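You operate a simulated robot arm through the tools that you are given. There is no shell and no other tool. Be economical: measure what you need, move in short steps, check, and stop when the job is done.

The job below is to be done with a simulated robot arm. You get a single attempt, and the scene is never put back.

## Task
Level the rail by its bubble and lock it again.
Fine: free the lock first; share the turning, each wheel about half of it; the bubble ends between the marks.

The check looks at the end state, three seconds after you hand in, the way a careful person would. Anything else that was tipped, shoved, dropped, spilled or broken makes it a failure.

## Robot
A 6-joint arm with a two-finger parallel gripper, fixed in place. Base frame: the origin is at the foot of the arm, x ahead of it, y to its left, z up; the work surface is at about z = 800. Units: mm, degrees, N and s.
With the tool pointing down near the work surface it reaches from about 240 to 640 mm from the base axis. Its first joint turns from -66.0 to 66.0 degrees. Payload 2.7 kg.
Tool frame: the origin (TCP) lies between the finger pads and is the grasp point; the fingertips stand 23 mm ahead of it; z points along the fingers, y is the line along which they close. The gripper opens to 94 mm. The fingers are 38 mm wide and 10 mm thick; the gripper's body (54 by 96 mm) begins 39 mm behind the TCP.
Orientation is that of the tool frame in the base frame, as a unit quaternion [x, y, z, w]. With the fingers straight down and closing along the base's y, the tool's x points along the base's -x, its y along +y and its z along -z.

## Interface
- The arm moves only by the tool send_rows. Its argument "moves" is a list of rows, each a list of 7 numbers: the shift along the tool's x, y, z in units of 150 mm (1.0 is 150 mm), then the turn, a rotation vector about the tool's x, y, z in units of 90 degrees (1.0 is 90 degrees), then the opening in per cent of the stroke, from 0 (shut) to 100 (fully open). In form: [[x, y, z, ax, ay, az, jaw], ...]. A call has 1 to 8 rows; each row is the pose to reach, as a shift and turn from the pose commanded when the call began, along the tool's axes at that moment. A call with a number of a shift or a turn outside -1 to 1 is refused whole. Rows are played at 5 a second. More than 50 mm and 8.6 degrees between two rows, or a gripper value outside its range, and nothing of the call is played. Where a pose cannot be reached the arm comes as near as it can. A force on the tool above 80 N (or 10 N above the force at the start of the call, whichever is more), or a blocked arm, ends the call early, and 0.2 s more pass. Each finger travels about 45 mm/s and halts on what it meets, pressing with about 39 N; the grip force reading is that of the motor and also rises with nothing between the fingers. The clock runs only during rows and for 0.2 s after the last one: add rows that repeat a pose to give the fingers time. The reply holds the time, the measured pose of the TCP, the force on the tool along the base axes, the opening and the grip force, in the units named above and with some noise, with the torque about the TCP (base axes, N m) and any sound that the robot's microphone picked up.
- Cameras (640 x 400 px; columns grow to the right, rows downward): "scene" is fixed at [97.3, -452.1, 1409.9]; the picture's right is [0.51, -0.86, 0.00], its down [-0.43, -0.26, -0.86] and it looks along [0.74, 0.44, -0.50] (base axes); focal length 214 px, centre (320, 200). "wrist" rides on the gripper at [86, 16, -74] in the tool frame; the picture's right is [-0.18, 0.98, 0.00], its down [-0.58, -0.11, -0.81] and it looks along [-0.79, -0.15, 0.59] (tool axes); focal length 243 px, centre (320, 200). There is no depth. A picture from a camera that has moved, and an enlarged one, comes with that camera's place and axes in the base frame and with its lens.
- grab_frame(camera): a new picture of that camera. It takes no simulated time.
- inspect(camera, box): a new picture of the part [left, top, right, bottom] of that camera's present view, enlarged. It takes no simulated time.
- job_done(): hands the job in; it is judged then, once.

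Work in short steps. Places have to be worked out from the pictures, the camera data and where the tool is seen: move nearer, look again, correct. Check each grasp and each placing, and mend what went wrong. You have 120 turns and 68 pictures in all, those below and enlarged ones among them. Open the gripper and draw the arm clear of the work before you hand the job in, unless the task says otherwise; then end with one line.

The tools are called after "Call:" as name(argument=value, ...) on one line, values as JSON. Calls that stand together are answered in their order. send_rows: Moves the arm, as the interface text tells. Its arguments: {"type":"object","properties":{"moves":{"type":"array"}},"required":["moves"]} The other tools are called the same way: grab_frame (camera) takes a picture; inspect (camera, box) takes an enlarged picture of a part of a camera's view; job_done () hands the job in.

At the start:

```text
time: 0.0
ee_pos: [199.8, -216.1, 1320.5]
tcp_rot: [-0.001, 1.0, 0.0, -0.001]
contact_force: [-0.3, 0.1, 0.7]
ft_torque: [0.02, 0.0, 0.03]
opening: 93.9
finger_force: 0.0
```

scene: 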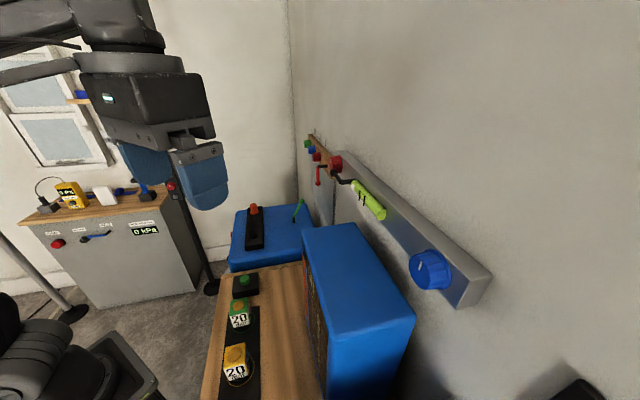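
wrist: 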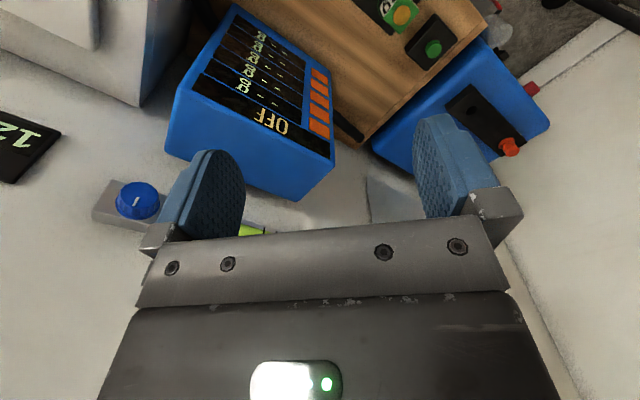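

I'll look closer at the rail on the wall: it shows a blue wheel on the right, a red wheel on the left, a vial between them, and some lever.

Call:
inspect(camera="scene", box=[290, 120, 410, 230])

Call:
inspect(camera="scene", box=[380, 210, 510, 320])

Call:
inspect(camera="wrist", box=[0, 0, 400, 250])

```text
3.64 times, centred on (350, 175) of scene
camera zoom: at [97.3, -452.1, 1409.9], right [0.51, -0.86, 0.0], down [-0.43, -0.26, -0.86], along [0.74, 0.44, -0.5], focal length 780 px, centre (211, 291)
```

zoom: 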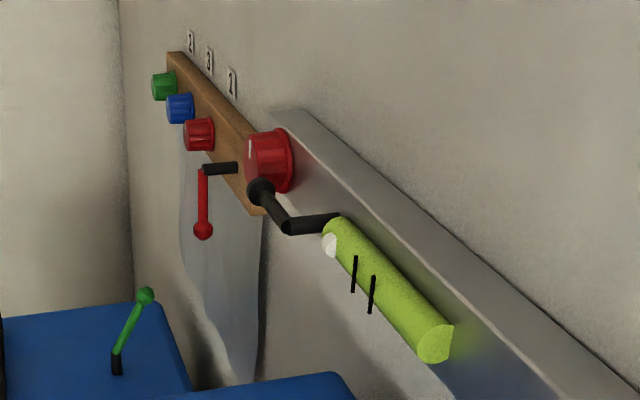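

```text
3.64 times, centred on (445, 265) of scene
camera zoom: at [97.3, -452.1, 1409.9], right [0.51, -0.86, 0.0], down [-0.43, -0.26, -0.86], along [0.74, 0.44, -0.5], focal length 780 px, centre (-134, -36)
```

zoom: 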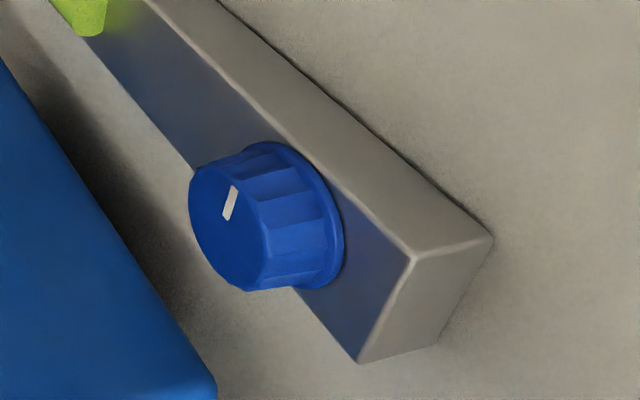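

```text
1.60 times, centred on (200, 125) of wrist
camera zoom: at [114.1, -199.3, 1395.2], right [0.18, 0.98, 0.0], down [0.58, -0.11, 0.81], along [0.79, -0.15, -0.59], focal length 388 px, centre (512, 320)
```

zoom: 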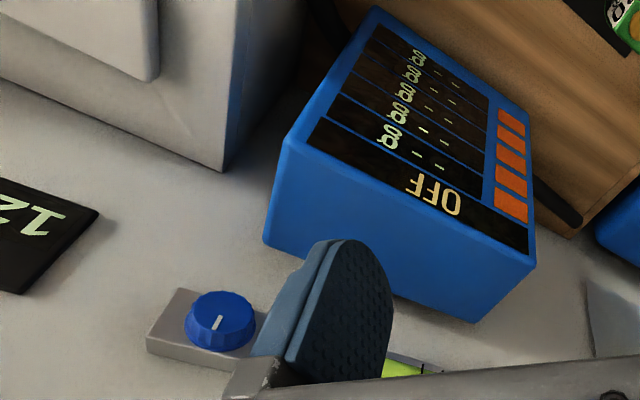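

Triangulating the two views puts the blue wheel face at about (317,-474,1212). The rail runs at 45° on a wall facing the base (normal about (-.7,.7,0)), and the blue box's top is at about z 1110 below it. I turn the tool toward the wall at a safe standoff, in two halves.

Call:
send_rows(moves=[[-0.083, -0.028, 0.011, 0.0652, -0.1572, 0.0652, 100], [-0.167, -0.056, 0.022, 0.1303, -0.3143, 0.1303, 100], [-0.25, -0.083, 0.033, 0.1955, -0.4715, 0.1955, 100], [-0.333, -0.111, 0.044, 0.2607, -0.6287, 0.2607, 100], [-0.417, -0.139, 0.056, 0.3258, -0.7858, 0.3258, 100]])

```text
refused: row 1 steps farther than a row can; nothing moved
```

I doubled the step size by mistake, so I resend the same move with 8.2° rows.

Call:
send_rows(moves=[[-0.083, -0.028, 0.011, 0.0326, -0.0786, 0.0326, 100], [-0.167, -0.056, 0.022, 0.0652, -0.1572, 0.0652, 100], [-0.25, -0.083, 0.033, 0.0978, -0.2358, 0.0978, 100], [-0.333, -0.111, 0.044, 0.1303, -0.3143, 0.1303, 100], [-0.417, -0.139, 0.056, 0.1629, -0.3929, 0.1629, 100], [-0.5, -0.167, 0.067, 0.1955, -0.4715, 0.1955, 100]])

Call:
send_rows(moves=[[-0.055, 0.008, 0.069, 0.0326, -0.0786, 0.0326, 100], [-0.11, 0.016, 0.138, 0.0652, -0.1572, 0.0652, 100], [-0.165, 0.024, 0.207, 0.0978, -0.2358, 0.0978, 100], [-0.22, 0.032, 0.276, 0.1303, -0.3143, 0.1303, 100], [-0.275, 0.04, 0.345, 0.1629, -0.3929, 0.1629, 100], [-0.329, 0.048, 0.414, 0.1955, -0.4715, 0.1955, 100]])

Call:
grab_frame(camera="wrist")

Call:
grab_frame(camera="scene")

```text
time: 1.4
ee_pos: [274.1, -239.3, 1309.3]
tcp_rot: [0.149, 0.909, -0.149, 0.36]
contact_force: [0.3, -0.1, -0.7]
ft_torque: [-0.01, -0.04, 0.03]
opening: 94.1
finger_force: 0.0
```

```text
time: 2.8
ee_pos: [339.2, -263.0, 1311.3]
tcp_rot: [0.289, 0.702, -0.279, 0.588]
contact_force: [1.2, 0.1, 0.3]
ft_torque: [0.0, 0.05, -0.02]
opening: 93.9
finger_force: 0.1
out of reach, approached as far as the arm can: row 4, 5, 6
```

```text
62 pictures are left
camera wrist: at [290.2, -191.7, 1237.6], right [0.75, 0.65, 0.13], down [-0.54, 0.47, 0.7], along [0.39, -0.59, 0.7], focal length 243 px, centre (320, 200)
```

wrist: 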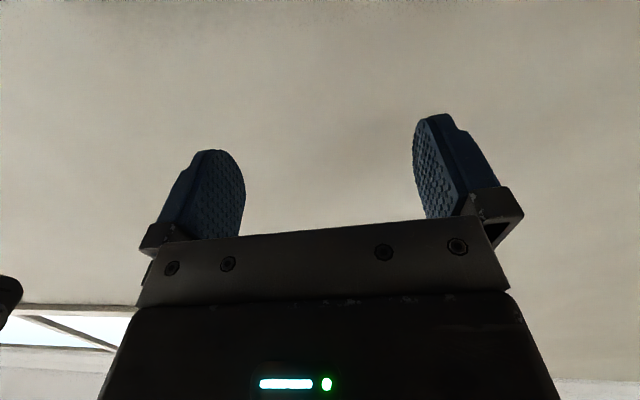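

```text
61 pictures are left
```

scene: 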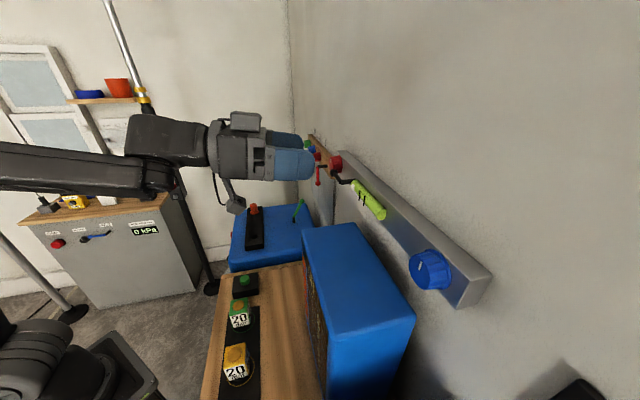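

From below, the camera only sees the wall, so I roll the tool about its axis to bring the camera above, watching for any reach limit.

Call:
send_rows(moves=[[0, 0, 0, 0, 0, 0.0933, 100], [0, 0, 0, 0, 0, 0.1867, 100], [0, 0, 0, 0, 0, 0.28, 100], [0, 0, 0, 0, 0, 0.3733, 100], [0, 0, 0, 0, 0, 0.4667, 100], [0, 0, 0, 0, 0, 0.56, 100], [0, 0, 0, 0, 0, 0.6533, 100], [0, 0, 0, 0, 0, 0.7467, 100]])

Call:
send_rows(moves=[[0, 0, 0, 0, 0, 0.0933, 100], [0, 0, 0, 0, 0, 0.1867, 100], [0, 0, 0, 0, 0, 0.28, 100], [0, 0, 0, 0, 0, 0.3733, 100], [0, 0, 0, 0, 0, 0.4667, 100], [0, 0, 0, 0, 0, 0.56, 100], [0, 0, 0, 0, 0, 0.6533, 100], [0, 0, 0, 0, 0, 0.7467, 100]])

Call:
send_rows(moves=[[0, 0, 0, 0, 0, 0.0933, 100], [0, 0, 0, 0, 0, 0.1867, 100], [0, 0, 0, 0, 0, 0.28, 100], [0, 0, 0, 0, 0, 0.3733, 100], [0, 0, 0, 0, 0, 0.4667, 100], [0, 0, 0, 0, 0, 0.5067, 100]])

Call:
grab_frame(camera="wrist")

```text
time: 4.6
ee_pos: [340.3, -252.9, 1332.6]
tcp_rot: [0.63, 0.427, 0.091, 0.642]
contact_force: [-0.1, 0.1, -0.2]
ft_torque: [-0.01, 0.01, -0.02]
opening: 94.2
finger_force: 0.1
out of reach, approached as far as the arm can: row 7, 8
```

```text
time: 6.4
ee_pos: [290.2, -308.0, 1382.8]
tcp_rot: [0.765, 0.019, 0.437, 0.473]
contact_force: [-0.2, 0.4, -0.1]
ft_torque: [0.0, -0.02, -0.03]
opening: 94.0
finger_force: 0.2
out of reach, approached as far as the arm can: row 1, 2, 3, 4, 5, 6, 7, 8
```

```text
time: 7.8
ee_pos: [252.1, -343.9, 1382.5]
tcp_rot: [0.703, -0.282, 0.592, 0.276]
contact_force: [0.2, -0.2, 0.1]
ft_torque: [0.0, 0.02, 0.01]
opening: 94.0
finger_force: 0.0
out of reach, approached as far as the arm can: row 1, 2, 3, 4, 5, 6
```

```text
60 pictures are left
camera wrist: at [202.1, -307.5, 1480.2], right [-0.73, -0.67, -0.13], down [-0.55, 0.7, -0.46], along [0.4, -0.27, -0.88], focal length 243 px, centre (320, 200)
```

wrist: 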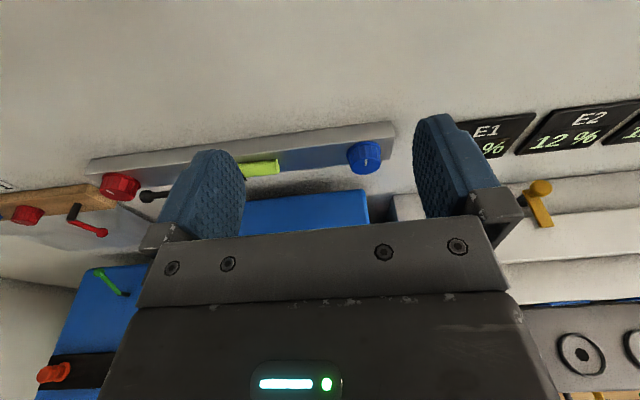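

Roll succeeded: the tool points at the wall with the camera above, though the position drifted to (252,-344,1382). I make a small forward move to see which commanded pose it refers to.

Call:
send_rows(moves=[[0, 0, 0, 0, 0, 0, 100], [0, 0, 0.05, 0, 0, 0, 100]])

```text
time: 8.4
ee_pos: [254.0, -351.6, 1380.6]
tcp_rot: [0.702, -0.284, 0.59, 0.279]
contact_force: [-0.9, 0.2, -0.3]
ft_torque: [-0.01, 0.0, 0.01]
opening: 94.1
finger_force: 0.1
out of reach, approached as far as the arm can: row 2
```

The command follows the actual pose. I move down toward the rail height and see whether the reach warning vanishes.

Call:
send_rows(moves=[[-0.2, 0, 0, 0, 0, 0, 100], [-0.4, 0, 0, 0, 0, 0, 100], [-0.6, 0, 0, 0, 0, 0, 100]])

Call:
grab_frame(camera="wrist")

Call:
grab_frame(camera="scene")

```text
time: 9.2
ee_pos: [242.0, -347.3, 1290.7]
tcp_rot: [0.703, -0.284, 0.588, 0.282]
contact_force: [0.2, -0.7, -0.2]
ft_torque: [-0.01, 0.01, -0.03]
opening: 94.0
finger_force: 0.1
```

```text
59 pictures are left
camera wrist: at [194.6, -310.6, 1389.3], right [-0.75, -0.65, -0.12], down [-0.54, 0.7, -0.46], along [0.39, -0.28, -0.88], focal length 243 px, centre (320, 200)
```

wrist: 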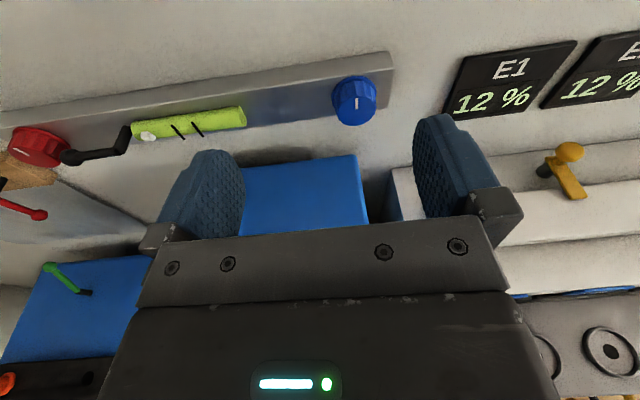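

```text
58 pictures are left
```

scene: 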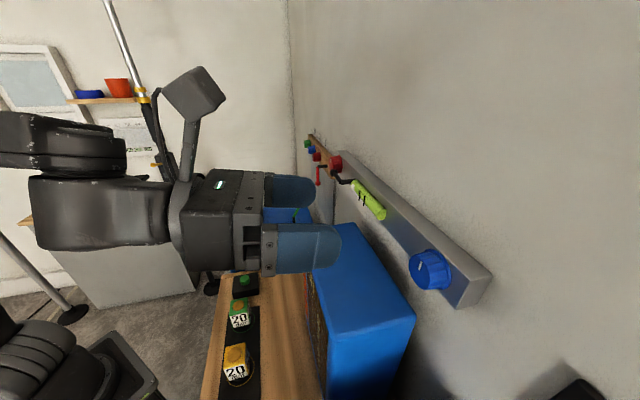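

Now in reach, with a good view of rail, wheels, vial and lever. I enlarge the lock/vial area and the E1/E2 displays.

Call:
inspect(camera="wrist", box=[0, 90, 260, 240])

Call:
inspect(camera="wrist", box=[240, 40, 440, 160])

```text
2.46 times, centred on (130, 165) of wrist
camera zoom: at [194.6, -310.6, 1389.3], right [-0.75, -0.65, -0.12], down [-0.54, 0.7, -0.46], along [0.39, -0.28, -0.88], focal length 597 px, centre (788, 286)
```

zoom: 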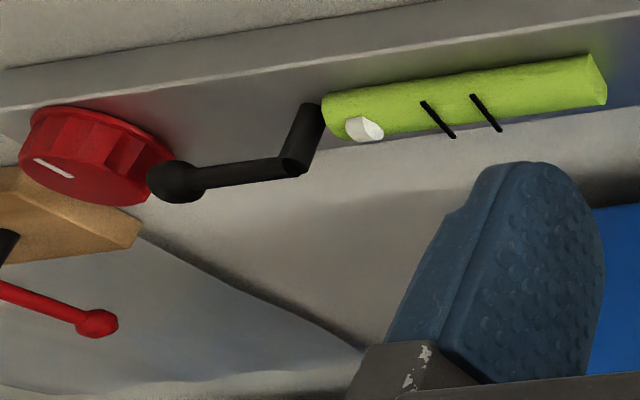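

```text
3.20 times, centred on (340, 100) of wrist
camera zoom: at [194.6, -310.6, 1389.3], right [-0.75, -0.65, -0.12], down [-0.54, 0.7, -0.46], along [0.39, -0.28, -0.88], focal length 776 px, centre (256, 520)
```

zoom: 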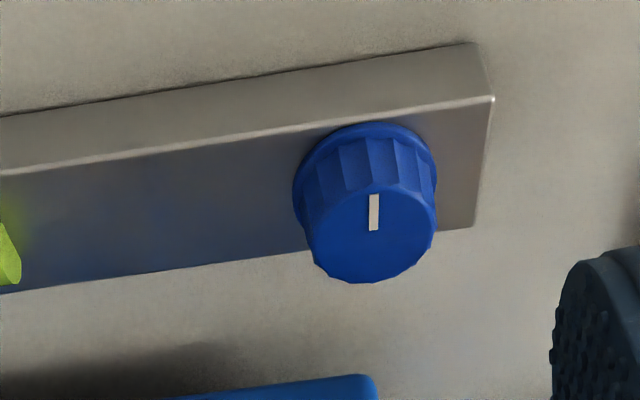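

Locations in wall coordinates (n into the wall, r to the right along the rail):

| Part | n | r | z |
|---|---|---|---|
| Blue wheel face | 547 | 109 | 1213 |
| Red wheel face | 537 | -217 | 1227 |
| Lock lever elbow | 530 | -130 | 1219 |
| Lock lever ball | 530 | -185 | 1219 |

I square the tool to the wall, close the fingers and slide left in front of the lever.

Call:
send_rows(moves=[[0, -0.1, 0, 0.0125, 0.048, 0.019, 60], [0, -0.2, 0, 0.025, 0.096, 0.038, 40], [0, -0.45, 0, 0.025, 0.096, 0.038, 20], [0, -0.7, 0, 0.025, 0.096, 0.038, 0], [0, -0.9, 0, 0.025, 0.096, 0.038, 0], [0, -0.9, 0, 0.025, 0.096, 0.038, 0]])

Call:
grab_frame(camera="wrist")

```text
time: 10.6
ee_pos: [316.7, -275.7, 1286.5]
tcp_rot: [0.654, -0.27, 0.654, 0.267]
contact_force: [-0.5, 0.8, -0.7]
ft_torque: [-0.02, -0.01, 0.0]
opening: 0.0
finger_force: 29.7
out of reach, approached as far as the arm can: row 4, 5, 6
```

```text
55 pictures are left
camera wrist: at [252.4, -236.0, 1374.9], right [-0.69, -0.7, -0.19], down [-0.49, 0.65, -0.58], along [0.53, -0.31, -0.79], focal length 243 px, centre (320, 200)
```

wrist: 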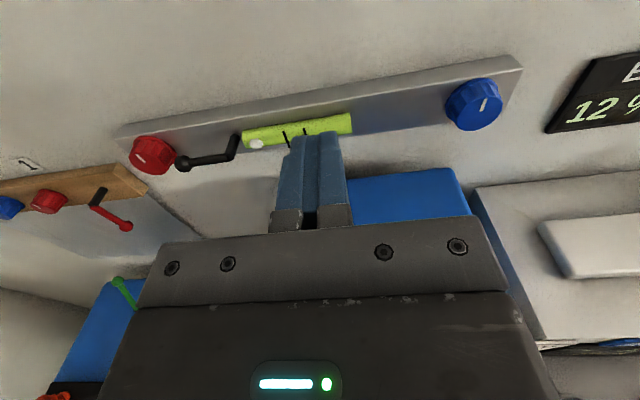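

Likely an inner radius limit, so I advance toward the wall by 45 mm (still above and in front of everything) and then slide left.

Call:
send_rows(moves=[[0, 0, 0.15, 0, 0, 0, 0], [0, 0, 0.3, 0, 0, 0, 0], [0, -0.25, 0.3, 0, 0, 0, 0], [0, -0.5, 0.3, 0, 0, 0, 0], [0, -0.75, 0.3, 0, 0, 0, 0], [0, -0.907, 0.3, 0, 0, 0, 0]])

Call:
grab_frame(camera="wrist")

Call:
grab_frame(camera="scene")

```text
time: 12.0
ee_pos: [345.5, -306.5, 1305.4]
tcp_rot: [0.653, -0.271, 0.654, 0.268]
contact_force: [0.4, 0.2, -0.2]
ft_torque: [0.0, 0.01, 0.0]
opening: 0.1
finger_force: 39.1
out of reach, approached as far as the arm can: row 2, 3, 4, 5, 6
```

```text
54 pictures are left
camera wrist: at [281.4, -266.1, 1392.4], right [-0.69, -0.7, -0.19], down [-0.49, 0.65, -0.58], along [0.53, -0.31, -0.79], focal length 243 px, centre (320, 200)
```

wrist: 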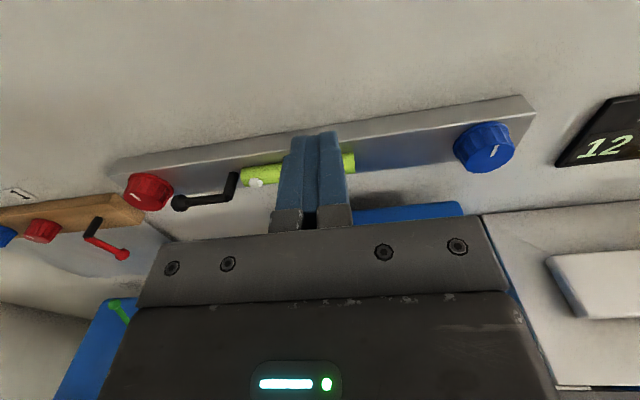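

```text
53 pictures are left
```

scene: 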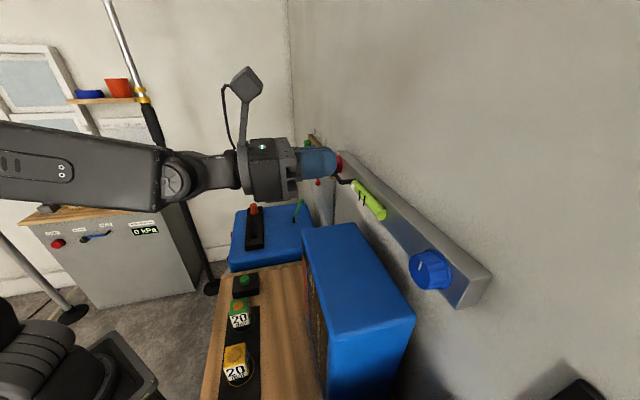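

Left of here the camera-up roll seems blocked by a wrist joint limit, so I roll back 90° (camera to the left side) while holding position, then try to slide left.

Call:
send_rows(moves=[[0, 0, 0, 0, 0, -0.0933, 0], [0, 0, 0, 0, 0, -0.1867, 0], [0, 0, 0, 0, 0, -0.28, 0], [0, 0, 0, 0, 0, -0.3733, 0], [0, 0, 0, 0, 0, -0.4667, 0], [0, 0, 0, 0, 0, -0.56, 0], [0, 0, 0, 0, 0, -0.6533, 0], [0, 0, 0, 0, 0, -0.7467, 0]])

Call:
send_rows(moves=[[0, 0, 0, 0, 0, -0.0933, 0], [0, 0, 0, 0, 0, -0.1867, 0], [0, 0, 0, 0, 0, -0.2533, 0]])

Call:
send_rows(moves=[[0.2, 0, 0, 0, 0, 0, 0], [0.4, 0, 0, 0, 0, 0, 0], [0.6, 0, 0, 0, 0, 0, 0], [0.8, 0, 0, 0, 0, 0, 0]])

Call:
grab_frame(camera="wrist")

```text
time: 13.8
ee_pos: [343.7, -306.0, 1307.5]
tcp_rot: [0.694, 0.135, 0.395, 0.586]
contact_force: [-0.9, -0.8, 1.7]
ft_torque: [0.0, 0.0, 0.0]
opening: 0.0
finger_force: 38.6
```

```text
time: 14.6
ee_pos: [343.7, -307.5, 1306.4]
tcp_rot: [0.653, 0.27, 0.271, 0.653]
contact_force: [-0.7, -0.3, -0.6]
ft_torque: [-0.02, -0.01, 0.01]
opening: 0.0
finger_force: 38.7
```

```text
time: 15.6
ee_pos: [346.5, -301.1, 1318.5]
tcp_rot: [0.653, 0.271, 0.275, 0.651]
contact_force: [-0.7, 0.0, -0.1]
ft_torque: [0.01, -0.03, 0.01]
opening: 0.0
finger_force: 38.9
out of reach, approached as far as the arm can: row 1, 2, 3, 4
```

```text
52 pictures are left
camera wrist: at [355.4, -187.2, 1335.6], right [-0.13, -0.14, 0.98], down [-0.98, 0.15, -0.11], along [-0.14, -0.98, -0.15], focal length 243 px, centre (320, 200)
```

wrist: 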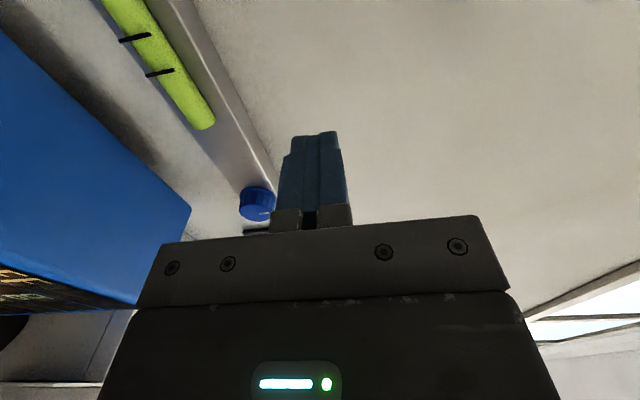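

The block doesn't depend on roll: the wrist can't cross the arm plane while straight. I pitch the tool down about 42°, slide left, then pitch up again so that joint 4 takes the other side.

Call:
send_rows(moves=[[0, 0, 0, 0.0933, 0, 0, 0], [0, 0, 0, 0.1867, 0, 0, 0], [0, 0, 0, 0.28, 0, 0, 0], [0, 0, 0, 0.3733, 0, 0, 0], [0, 0, 0, 0.4667, 0, 0, 0]])

Call:
send_rows(moves=[[0.2, 0, 0, 0, 0, 0, 0], [0.4, 0, 0, 0, 0, 0, 0], [0.6, 0, 0, 0, 0, 0, 0], [0.8, 0, 0, 0, 0, 0, 0], [0.9, 0, 0, 0, 0, 0, 0]])

```text
time: 16.8
ee_pos: [387.4, -242.9, 1299.4]
tcp_rot: [0.845, 0.336, 0.137, 0.393]
contact_force: [-0.1, 0.2, -0.1]
ft_torque: [-0.01, -0.03, 0.01]
opening: 0.0
finger_force: 39.0
out of reach, approached as far as the arm can: row 1, 2, 3, 4, 5
```

```text
time: 18.0
ee_pos: [487.0, -151.8, 1295.5]
tcp_rot: [0.845, 0.335, 0.137, 0.393]
contact_force: [0.2, -0.2, 0.1]
ft_torque: [0.05, -0.04, 0.01]
opening: 0.0
finger_force: 38.7
```

It passed and now stands at n=452, r=-237. I pitch back up to horizontal here.

Call:
send_rows(moves=[[0, 0, 0, -0.0933, 0, 0, 0], [0, 0, 0, -0.1867, 0, 0, 0], [0, 0, 0, -0.28, 0, 0, 0], [0, 0, 0, -0.3733, 0, 0, 0], [0, 0, 0, -0.4667, 0, 0, 0]])

Call:
grab_frame(camera="wrist")

Call:
grab_frame(camera="scene")

```text
time: 19.2
ee_pos: [488.1, -152.1, 1294.4]
tcp_rot: [0.647, 0.263, 0.249, 0.671]
contact_force: [0.4, -0.7, -0.3]
ft_torque: [0.0, 0.04, -0.01]
opening: 0.3
finger_force: 39.1
```

```text
51 pictures are left
camera wrist: at [502.2, -38.0, 1308.0], right [-0.13, -0.09, 0.99], down [-0.97, 0.2, -0.11], along [-0.19, -0.98, -0.11], focal length 243 px, centre (320, 200)
```

wrist: 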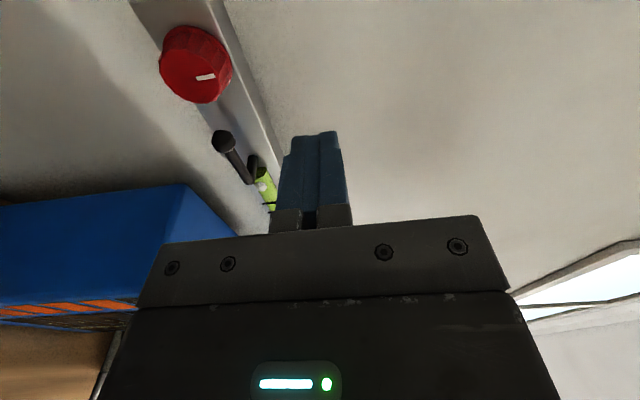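

```text
50 pictures are left
```

scene: 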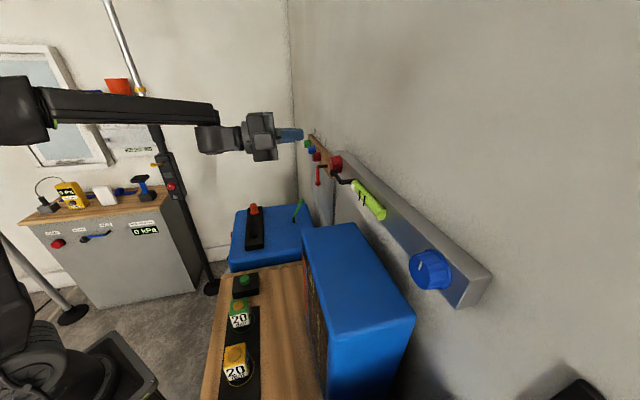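

Reached cleanly. I try rolling +90° here to get the camera above again for a better view.

Call:
send_rows(moves=[[0, 0, 0, 0, 0, 0.0933, 0], [0, 0, 0, 0, 0, 0.1867, 0], [0, 0, 0, 0, 0, 0.28, 0], [0, 0, 0, 0, 0, 0.3733, 0], [0, 0, 0, 0, 0, 0.4667, 0], [0, 0, 0, 0, 0, 0.56, 0], [0, 0, 0, 0, 0, 0.6533, 0], [0, 0, 0, 0, 0, 0.7467, 0]])

Call:
send_rows(moves=[[0, 0, 0, 0, 0, 0.0933, 0], [0, 0, 0, 0, 0, 0.1867, 0], [0, 0, 0, 0, 0, 0.2533, 0]])

Call:
grab_frame(camera="wrist")

```text
time: 21.0
ee_pos: [486.7, -151.3, 1295.0]
tcp_rot: [0.686, -0.139, 0.578, 0.42]
contact_force: [0.7, 0.2, 0.4]
ft_torque: [-0.02, 0.0, 0.01]
opening: 0.0
finger_force: 38.8
```

```text
time: 21.8
ee_pos: [487.8, -151.3, 1294.3]
tcp_rot: [0.644, -0.272, 0.65, 0.298]
contact_force: [-0.5, 0.1, -0.2]
ft_torque: [-0.03, 0.03, 0.0]
opening: 0.1
finger_force: 39.1
```

```text
49 pictures are left
camera wrist: at [426.9, -104.8, 1381.4], right [-0.73, -0.67, -0.15], down [-0.47, 0.65, -0.6], along [0.5, -0.36, -0.78], focal length 243 px, centre (320, 200)
```

wrist: 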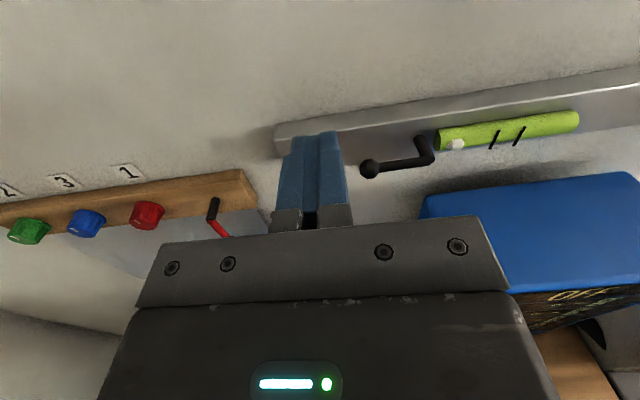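

The camera-up roll works on this side. Re-triangulating from three views puts the lever ball at n=540, r=-201, z=1210, the elbow at r=-143, and the red wheel face near r=-231, z=1221. I square the tool and move to r=-178 just above the lever arm, still in front of it.

Call:
send_rows(moves=[[-0.13, 0.2, 0, 0.014, -0.007, 0.01, 0], [-0.26, 0.4, 0, 0.027, -0.014, 0.0195, 0], [-0.26, 0.4, 0.15, 0.027, -0.014, 0.0195, 0]])

Call:
grab_frame(camera="wrist")

```text
time: 22.6
ee_pos: [456.4, -208.5, 1258.9]
tcp_rot: [0.654, -0.27, 0.652, 0.271]
contact_force: [0.0, 0.2, 0.7]
ft_torque: [-0.01, 0.01, -0.03]
opening: 0.0
finger_force: 38.3
```

```text
48 pictures are left
camera wrist: at [393.3, -168.4, 1346.8], right [-0.7, -0.69, -0.18], down [-0.49, 0.65, -0.58], along [0.52, -0.31, -0.79], focal length 243 px, centre (320, 200)
```

wrist: 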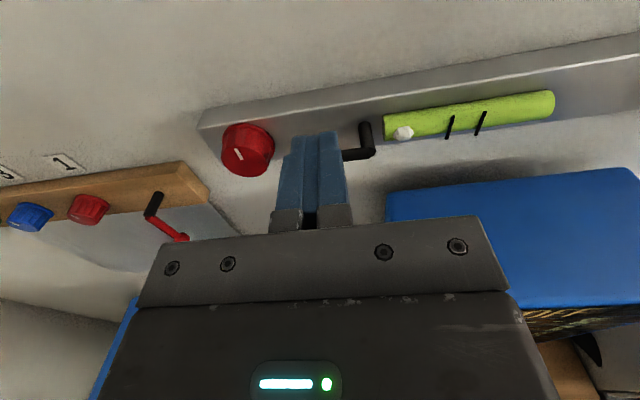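

At n=470, r=-175, z=1259. I move forward 57 mm above the lever arm, then down 18 mm to near contact.

Call:
send_rows(moves=[[0, 0, 0.19, 0, 0, 0, 0], [0, 0, 0.38, 0, 0, 0, 0], [-0.06, 0, 0.38, 0, 0, 0, 0], [-0.12, 0, 0.38, 0, 0, 0, 0], [-0.12, 0, 0.38, 0, 0, 0, 0]])

Call:
grab_frame(camera="wrist")

Call:
inspect(camera="scene", box=[290, 120, 410, 230])

```text
time: 23.8
ee_pos: [497.9, -248.4, 1239.6]
tcp_rot: [0.654, -0.27, 0.652, 0.273]
contact_force: [-0.1, 0.2, -1.0]
ft_torque: [0.01, 0.0, -0.02]
opening: 0.2
finger_force: 38.8
```

```text
47 pictures are left
camera wrist: at [435.1, -209.0, 1328.0], right [-0.7, -0.69, -0.18], down [-0.49, 0.65, -0.58], along [0.52, -0.32, -0.79], focal length 243 px, centre (320, 200)
```

wrist: 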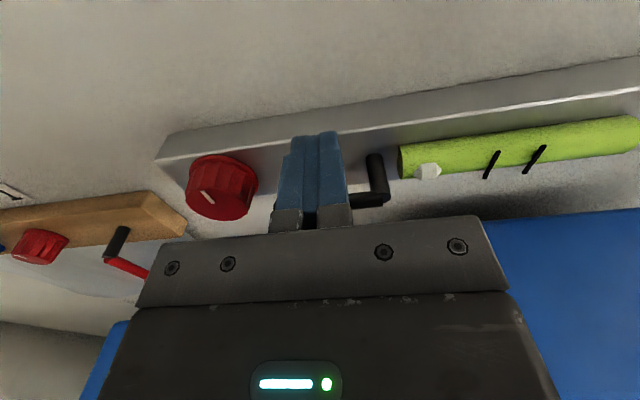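

```text
3.64 times, centred on (350, 175) of scene
camera zoom: at [97.3, -452.1, 1409.9], right [0.51, -0.86, 0.0], down [-0.43, -0.26, -0.86], along [0.74, 0.44, -0.5], focal length 780 px, centre (211, 291)
```

zoom: 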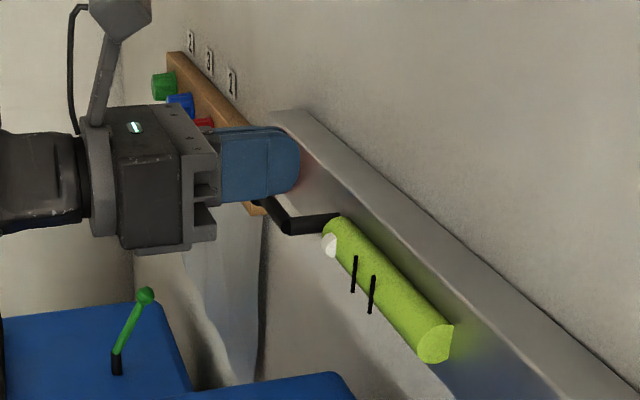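

The fingers are just above the lever arm. I press down in small steps and read the force.

Call:
send_rows(moves=[[-0.03, 0, 0, 0, 0, 0, 0], [-0.06, 0, 0, 0, 0, 0, 0], [-0.08, 0, 0, 0, 0, 0, 0]])

```text
time: 24.6
ee_pos: [497.7, -251.4, 1227.7]
tcp_rot: [0.654, -0.271, 0.652, 0.272]
contact_force: [2.4, -0.4, -0.1]
ft_torque: [-0.03, -0.03, 0.04]
opening: 0.0
finger_force: 39.0
```

No vertical reaction yet, so I press further.

Call:
send_rows(moves=[[-0.03, 0, 0, 0, 0, 0, 0], [-0.06, 0, 0, 0, 0, 0, 0], [-0.08, 0, 0, 0, 0, 0, 0]])

Call:
inspect(camera="scene", box=[290, 120, 410, 230])

```text
time: 25.4
ee_pos: [499.5, -250.2, 1215.9]
tcp_rot: [0.654, -0.271, 0.652, 0.272]
contact_force: [0.3, 0.9, 0.8]
ft_torque: [0.01, 0.0, 0.02]
opening: 0.0
finger_force: 38.9
```

```text
3.64 times, centred on (350, 175) of scene
camera zoom: at [97.3, -452.1, 1409.9], right [0.51, -0.86, 0.0], down [-0.43, -0.26, -0.86], along [0.74, 0.44, -0.5], focal length 780 px, centre (211, 291)
```

zoom: 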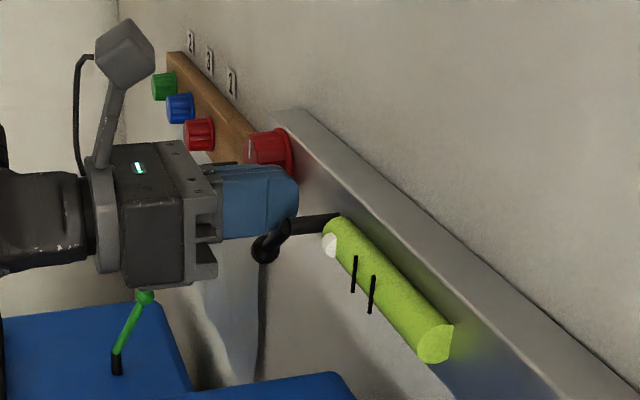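

The lever swings down freely. I continue its arc: down to z≈1190, then to the right, watching for the stop.

Call:
send_rows(moves=[[-0.06, 0.0, 0, 0, 0, 0, 0], [-0.12, 0.0, 0, 0, 0, 0, 0], [-0.18, 0.03, 0, 0, 0, 0, 0], [-0.2, 0.06, 0, 0, 0, 0, 0], [-0.2, 0.09, 0, 0, 0, 0, 0]])

Call:
grab_frame(camera="wrist")

Call:
inspect(camera="scene", box=[290, 120, 410, 230])

```text
time: 26.6
ee_pos: [489.3, -259.7, 1186.5]
tcp_rot: [0.654, -0.271, 0.651, 0.272]
contact_force: [0.4, 0.0, 0.1]
ft_torque: [-0.01, -0.03, 0.0]
opening: 0.0
finger_force: 38.7
```

```text
44 pictures are left
camera wrist: at [425.3, -218.7, 1273.9], right [-0.7, -0.69, -0.18], down [-0.49, 0.65, -0.58], along [0.52, -0.31, -0.79], focal length 243 px, centre (320, 200)
```

wrist: 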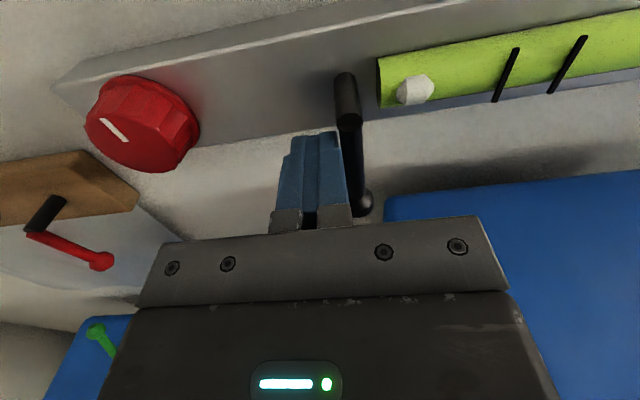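

```text
3.64 times, centred on (350, 175) of scene
camera zoom: at [97.3, -452.1, 1409.9], right [0.51, -0.86, 0.0], down [-0.43, -0.26, -0.86], along [0.74, 0.44, -0.5], focal length 780 px, centre (211, 291)
```

zoom: 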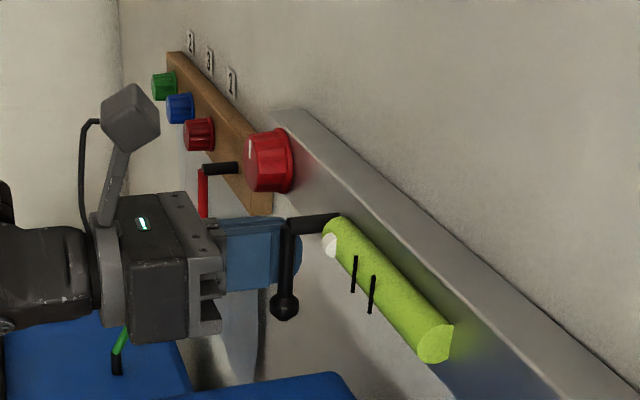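

The lever hangs nearly vertical. I nudge it right to find whether there is a stop.

Call:
send_rows(moves=[[0, 0.02, 0, 0, 0, 0, 0], [0, 0.04, 0, 0, 0, 0, 0], [0, 0.055, 0, 0, 0, 0, 0]])

Call:
inspect(camera="scene", box=[290, 120, 410, 230])

```text
time: 27.4
ee_pos: [486.3, -261.1, 1186.5]
tcp_rot: [0.657, -0.266, 0.652, 0.269]
contact_force: [32.9, 19.3, 0.7]
ft_torque: [-0.1, 0.1, 0.42]
opening: 0.0
finger_force: 39.2
```

```text
3.64 times, centred on (350, 175) of scene
camera zoom: at [98.5, -451.4, 1410.0], right [0.51, -0.86, 0.0], down [-0.43, -0.26, -0.86], along [0.74, 0.44, -0.5], focal length 780 px, centre (211, 291)
```

zoom: 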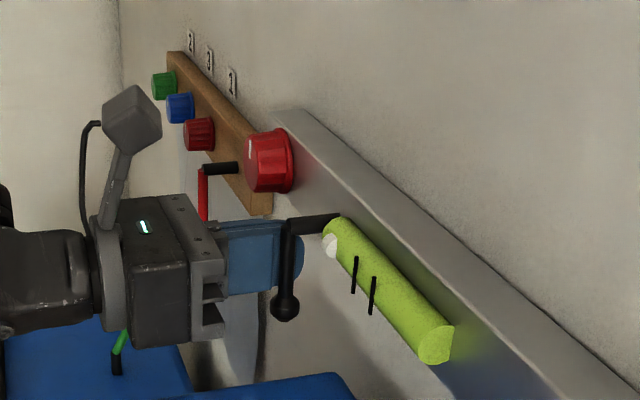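

That is a hard stop at 90° (38 N), so the lever should be freed. I back off left, retreat, move in front of the red wheel with jaws opening, and look.

Call:
send_rows(moves=[[0, -0.08, 0, 0, 0, 0, 0], [0, -0.08, -0.25, 0, 0, 0, 0], [0, -0.08, -0.5, 0, 0, 0, 20], [0.12, -0.3, -0.5, 0, 0, 0, 50], [0.24, -0.5, -0.5, 0, 0, 0, 80], [0.24, -0.5, -0.5, 0, 0, 0, 80]])

Call:
grab_frame(camera="wrist")

Call:
inspect(camera="scene", box=[290, 120, 410, 230])

```text
time: 28.8
ee_pos: [482.9, -159.5, 1222.7]
tcp_rot: [0.655, -0.27, 0.652, 0.272]
contact_force: [0.0, 0.5, -0.5]
ft_torque: [0.02, 0.01, -0.01]
opening: 75.2
finger_force: 0.1
```

```text
41 pictures are left
camera wrist: at [420.1, -118.1, 1309.8], right [-0.7, -0.69, -0.18], down [-0.49, 0.65, -0.58], along [0.52, -0.32, -0.79], focal length 243 px, centre (320, 200)
```

wrist: 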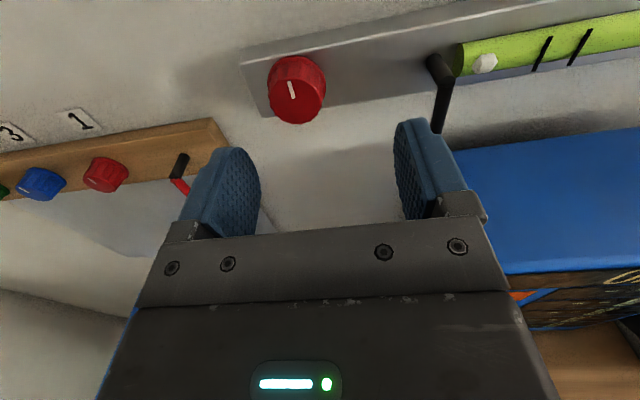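

```text
3.64 times, centred on (350, 175) of scene
camera zoom: at [97.3, -452.1, 1409.9], right [0.51, -0.86, 0.0], down [-0.43, -0.26, -0.86], along [0.74, 0.44, -0.5], focal length 780 px, centre (211, 291)
```

zoom: 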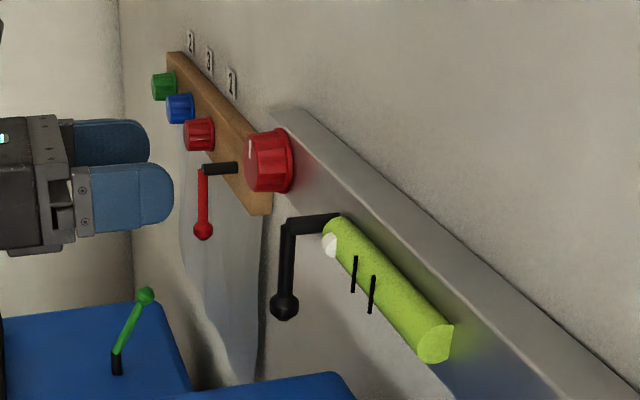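

The lever stayed down. Combining rays puts the red wheel face about 19 mm left, 12 mm down and 97 mm ahead of the TCP. I align and go ahead 65 mm, then check.

Call:
send_rows(moves=[[-0.04, -0.065, 0.1, 0, 0, 0, 80], [-0.078, -0.129, 0.25, 0, 0, 0, 80], [-0.078, -0.129, 0.43, 0, 0, 0, 80]])

Call:
grab_frame(camera="wrist")

```text
time: 29.6
ee_pos: [542.5, -191.2, 1210.9]
tcp_rot: [0.654, -0.271, 0.652, 0.272]
contact_force: [0.2, -0.6, 0.0]
ft_torque: [0.0, -0.02, 0.01]
opening: 75.2
finger_force: 0.1
```

```text
39 pictures are left
camera wrist: at [479.5, -150.9, 1298.3], right [-0.7, -0.69, -0.18], down [-0.49, 0.65, -0.58], along [0.52, -0.31, -0.79], focal length 243 px, centre (320, 200)
```

wrist: 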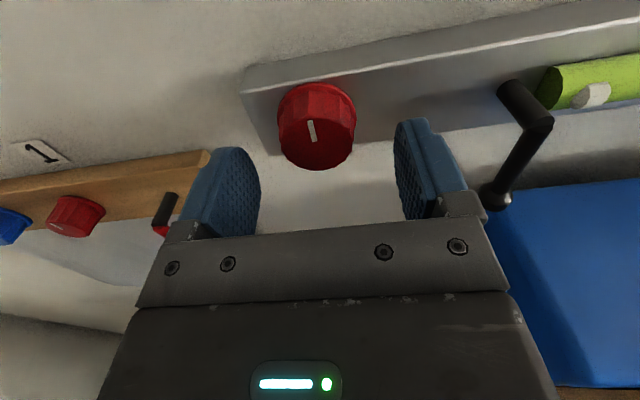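

Well aligned; the face is about 32 mm ahead of the TCP. I advance 25 mm so the pads cover the knob, then close.

Call:
send_rows(moves=[[0, -0.01, 0.08, 0, 0, 0, 80], [0, -0.01, 0.165, 0, 0, 0, 80], [0, -0.01, 0.165, 0, 0, 0, 30], [0, -0.01, 0.165, 0, 0, 0, 30], [0, -0.01, 0.165, 0, 0, 0, 0], [0, -0.01, 0.165, 0, 0, 0, 0], [0, -0.01, 0.165, 0, 0, 0, 0]])

Call:
grab_frame(camera="wrist")

```text
time: 31.2
ee_pos: [563.4, -208.8, 1211.3]
tcp_rot: [0.654, -0.27, 0.652, 0.271]
contact_force: [6.9, -0.7, 0.1]
ft_torque: [0.01, -0.04, 0.73]
opening: 41.7
finger_force: 45.3
```

```text
38 pictures are left
camera wrist: at [498.9, -167.7, 1298.4], right [-0.7, -0.69, -0.18], down [-0.49, 0.65, -0.58], along [0.52, -0.31, -0.79], focal length 243 px, centre (320, 200)
```

wrist: 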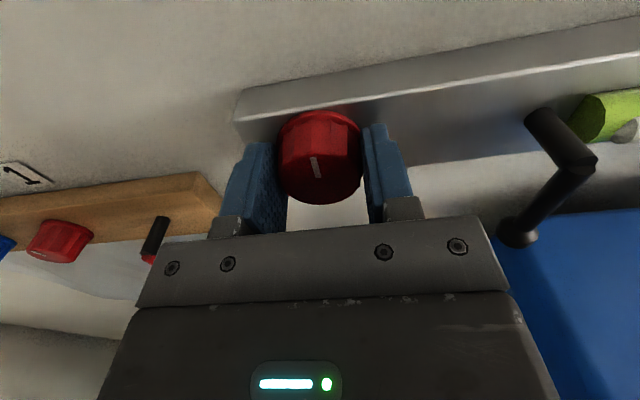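

Gripped at 41.7 mm. I turn clockwise 24° as a test and watch the bubble.

Call:
send_rows(moves=[[0, 0, 0, 0, 0, 0.067, 0], [0, 0, 0, 0, 0, 0.133, 0], [0, 0, 0, 0, 0, 0.2, 0], [0, 0, 0, 0, 0, 0.267, 0]])

Call:
inspect(camera="scene", box=[310, 150, 410, 230])

Call:
grab_frame(camera="wrist")

```text
time: 32.2
ee_pos: [561.2, -208.1, 1210.2]
tcp_rot: [0.583, -0.4, 0.695, 0.129]
contact_force: [7.8, -7.1, 3.7]
ft_torque: [0.42, 0.44, 1.23]
opening: 41.7
finger_force: 44.8
```

```text
5.00 times, centred on (360, 190) of scene
camera zoom: at [97.5, -452.4, 1409.8], right [0.51, -0.86, 0.0], down [-0.43, -0.26, -0.86], along [0.74, 0.44, -0.5], focal length 1072 px, centre (120, 250)
```

zoom: 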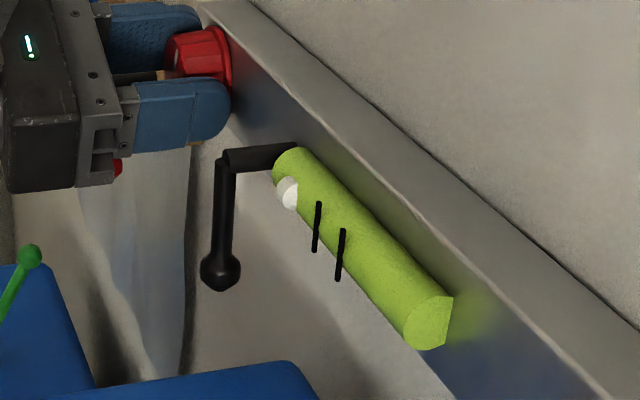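

```text
36 pictures are left
camera wrist: at [474.5, -191.6, 1284.1], right [-0.58, -0.58, -0.57], down [-0.33, 0.81, -0.49], along [0.74, -0.1, -0.66], focal length 243 px, centre (320, 200)
```

wrist: 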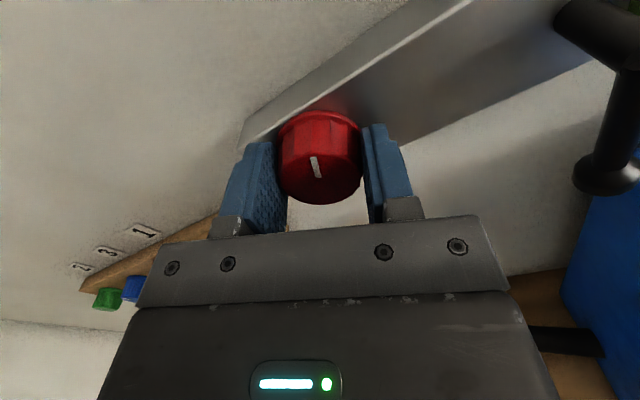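

The wheel follows and the bubble moved slightly toward the marks, so clockwise looks right. I continue 40° more and measure.

Call:
send_rows(moves=[[0, 0, 0, 0, 0, 0.089, 0], [0, 0, 0, 0, 0, 0.178, 0], [0, 0, 0, 0, 0, 0.267, 0], [0, 0, 0, 0, 0, 0.356, 0], [0, 0, 0, 0, 0, 0.444, 0]])

Call:
inspect(camera="scene", box=[310, 150, 410, 230])

```text
time: 33.3
ee_pos: [563.0, -208.4, 1211.0]
tcp_rot: [0.447, -0.565, 0.691, -0.061]
contact_force: [-36.7, 11.8, -2.2]
ft_torque: [-0.9, -1.28, 1.32]
opening: 42.6
finger_force: 45.1
out of reach, approached as far as the arm can: row 4, 5
stopped in row 5: the force on the tool passed its limit at 116 N (the readings are from after the stop); the commanded pose is now the measured one
```

```text
5.00 times, centred on (360, 190) of scene
camera zoom: at [96.0, -451.6, 1410.1], right [0.51, -0.86, 0.0], down [-0.43, -0.26, -0.86], along [0.74, 0.44, -0.5], focal length 1072 px, centre (120, 250)
```

zoom: 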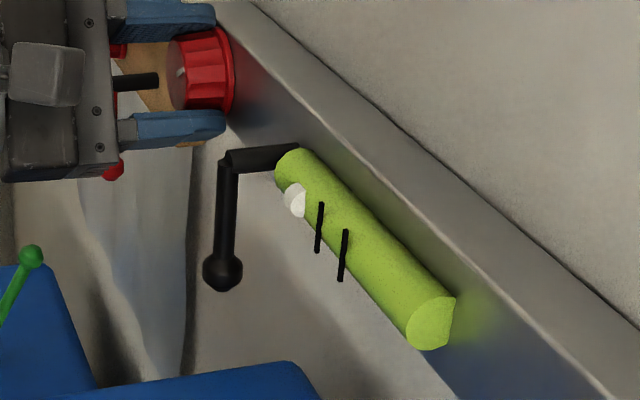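

The roll limit sits at about +50° clockwise; the wheel turned about 57° and the bubble travelled roughly 6.6 of 43 mm, so about 300–370° in total is needed, half for each wheel. I release, retreat 35 mm and roll back.

Call:
send_rows(moves=[[0, 0, 0, 0, 0, 0, 80], [0, 0, 0, 0, 0, 0, 80], [0, 0, 0, 0, 0, 0, 80], [0, 0, -0.12, 0, 0, 0, 80], [0, 0, -0.25, 0, 0, 0, 80]])

Call:
inspect(camera="scene", box=[310, 150, 410, 230])

```text
time: 33.9
ee_pos: [558.4, -210.6, 1202.8]
tcp_rot: [0.446, -0.572, 0.686, -0.056]
contact_force: [-59.8, 18.1, -11.9]
ft_torque: [-0.52, -1.18, 0.97]
opening: 62.4
finger_force: 0.0
stopped in row 2: the force on the tool passed its limit at 84 N (the readings are from after the stop); the commanded pose is now the measured one
```

```text
5.00 times, centred on (360, 190) of scene
camera zoom: at [95.4, -451.5, 1410.2], right [0.51, -0.86, 0.0], down [-0.43, -0.26, -0.86], along [0.74, 0.44, -0.5], focal length 1072 px, centre (120, 250)
```

zoom: 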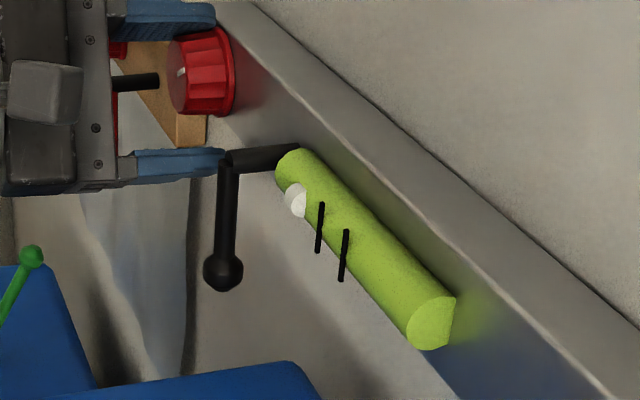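

The tool presses on the rail with about 55 N after the limit drift. I retreat straight back, still opening.

Call:
send_rows(moves=[[0, 0, -0.05, 0, 0, 0, 70], [0, 0, -0.1, 0, 0, 0, 75], [0, 0, -0.2, 0, 0, 0, 80], [0, 0, -0.33, 0, 0, 0, 80]])

Call:
inspect(camera="scene", box=[310, 150, 410, 230])

Call:
grab_frame(camera="wrist")

```text
time: 34.9
ee_pos: [530.8, -174.0, 1209.7]
tcp_rot: [0.45, -0.571, 0.685, -0.056]
contact_force: [-0.7, 0.7, -0.7]
ft_torque: [0.01, -0.06, 0.02]
opening: 75.4
finger_force: 0.1
out of reach, approached as far as the arm can: row 4
```

```text
5.00 times, centred on (360, 190) of scene
camera zoom: at [97.3, -452.1, 1409.9], right [0.51, -0.86, 0.0], down [-0.43, -0.26, -0.86], along [0.74, 0.44, -0.5], focal length 1072 px, centre (120, 250)
```

zoom: 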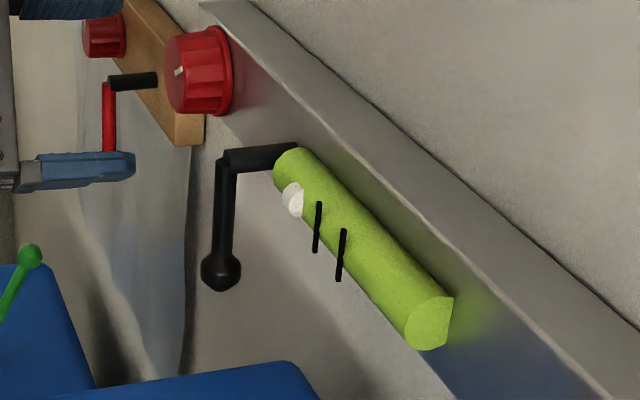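

```text
32 pictures are left
camera wrist: at [422.9, -177.0, 1248.4], right [-0.32, -0.23, -0.92], down [-0.16, 0.97, -0.19], along [0.93, 0.09, -0.35], focal length 243 px, centre (320, 200)
```

wrist: 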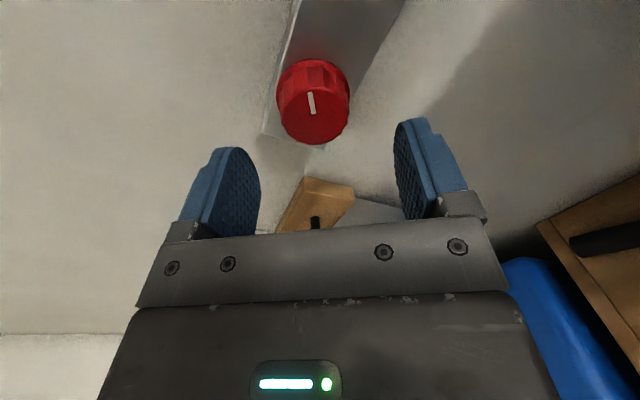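

Clear of the wheel; it stayed at about 57° and the bubble holds about 37 mm from centre. I roll the open gripper back counter-clockwise about 134°.

Call:
send_rows(moves=[[0, 0, 0, 0, 0, -0.0933, 80], [0, 0, 0, 0, 0, -0.1867, 80], [0, 0, 0, 0, 0, -0.28, 80], [0, 0, 0, 0, 0, -0.3733, 80], [0, 0, 0, 0, 0, -0.4667, 80], [0, 0, 0, 0, 0, -0.56, 80], [0, 0, 0, 0, 0, -0.6533, 80], [0, 0, 0, 0, 0, -0.7467, 80]])

Call:
send_rows(moves=[[0, 0, 0, 0, 0, -0.0933, 80], [0, 0, 0, 0, 0, -0.1867, 80], [0, 0, 0, 0, 0, -0.28, 80], [0, 0, 0, 0, 0, -0.3733, 80], [0, 0, 0, 0, 0, -0.4667, 80], [0, 0, 0, 0, 0, -0.56, 80], [0, 0, 0, 0, 0, -0.6533, 80], [0, 0, 0, 0, 0, -0.7467, 80]])

Call:
grab_frame(camera="wrist")

```text
time: 36.6
ee_pos: [530.3, -173.6, 1209.6]
tcp_rot: [0.688, -0.225, 0.605, 0.331]
contact_force: [-0.8, 0.4, 0.7]
ft_torque: [-0.02, 0.02, -0.02]
opening: 75.2
finger_force: 0.1
```

```text
time: 38.5
ee_pos: [530.1, -173.1, 1210.1]
tcp_rot: [0.698, 0.193, 0.319, 0.612]
contact_force: [0.1, 0.7, 0.8]
ft_torque: [-0.01, 0.03, 0.0]
opening: 75.5
finger_force: 0.0
```

```text
31 pictures are left
camera wrist: at [540.5, -65.9, 1248.7], right [-0.25, -0.3, 0.92], down [-0.96, 0.23, -0.19], along [-0.15, -0.93, -0.34], focal length 243 px, centre (320, 200)
```

wrist: 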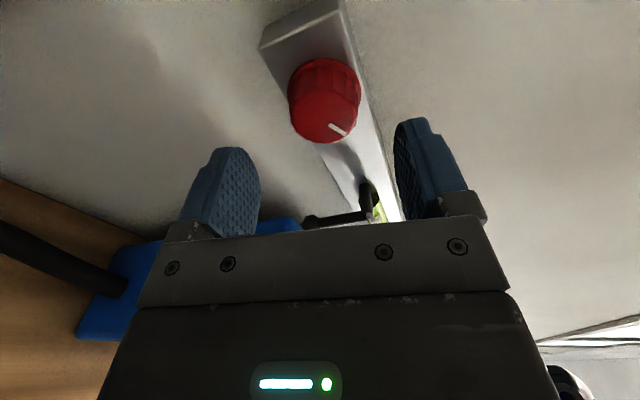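

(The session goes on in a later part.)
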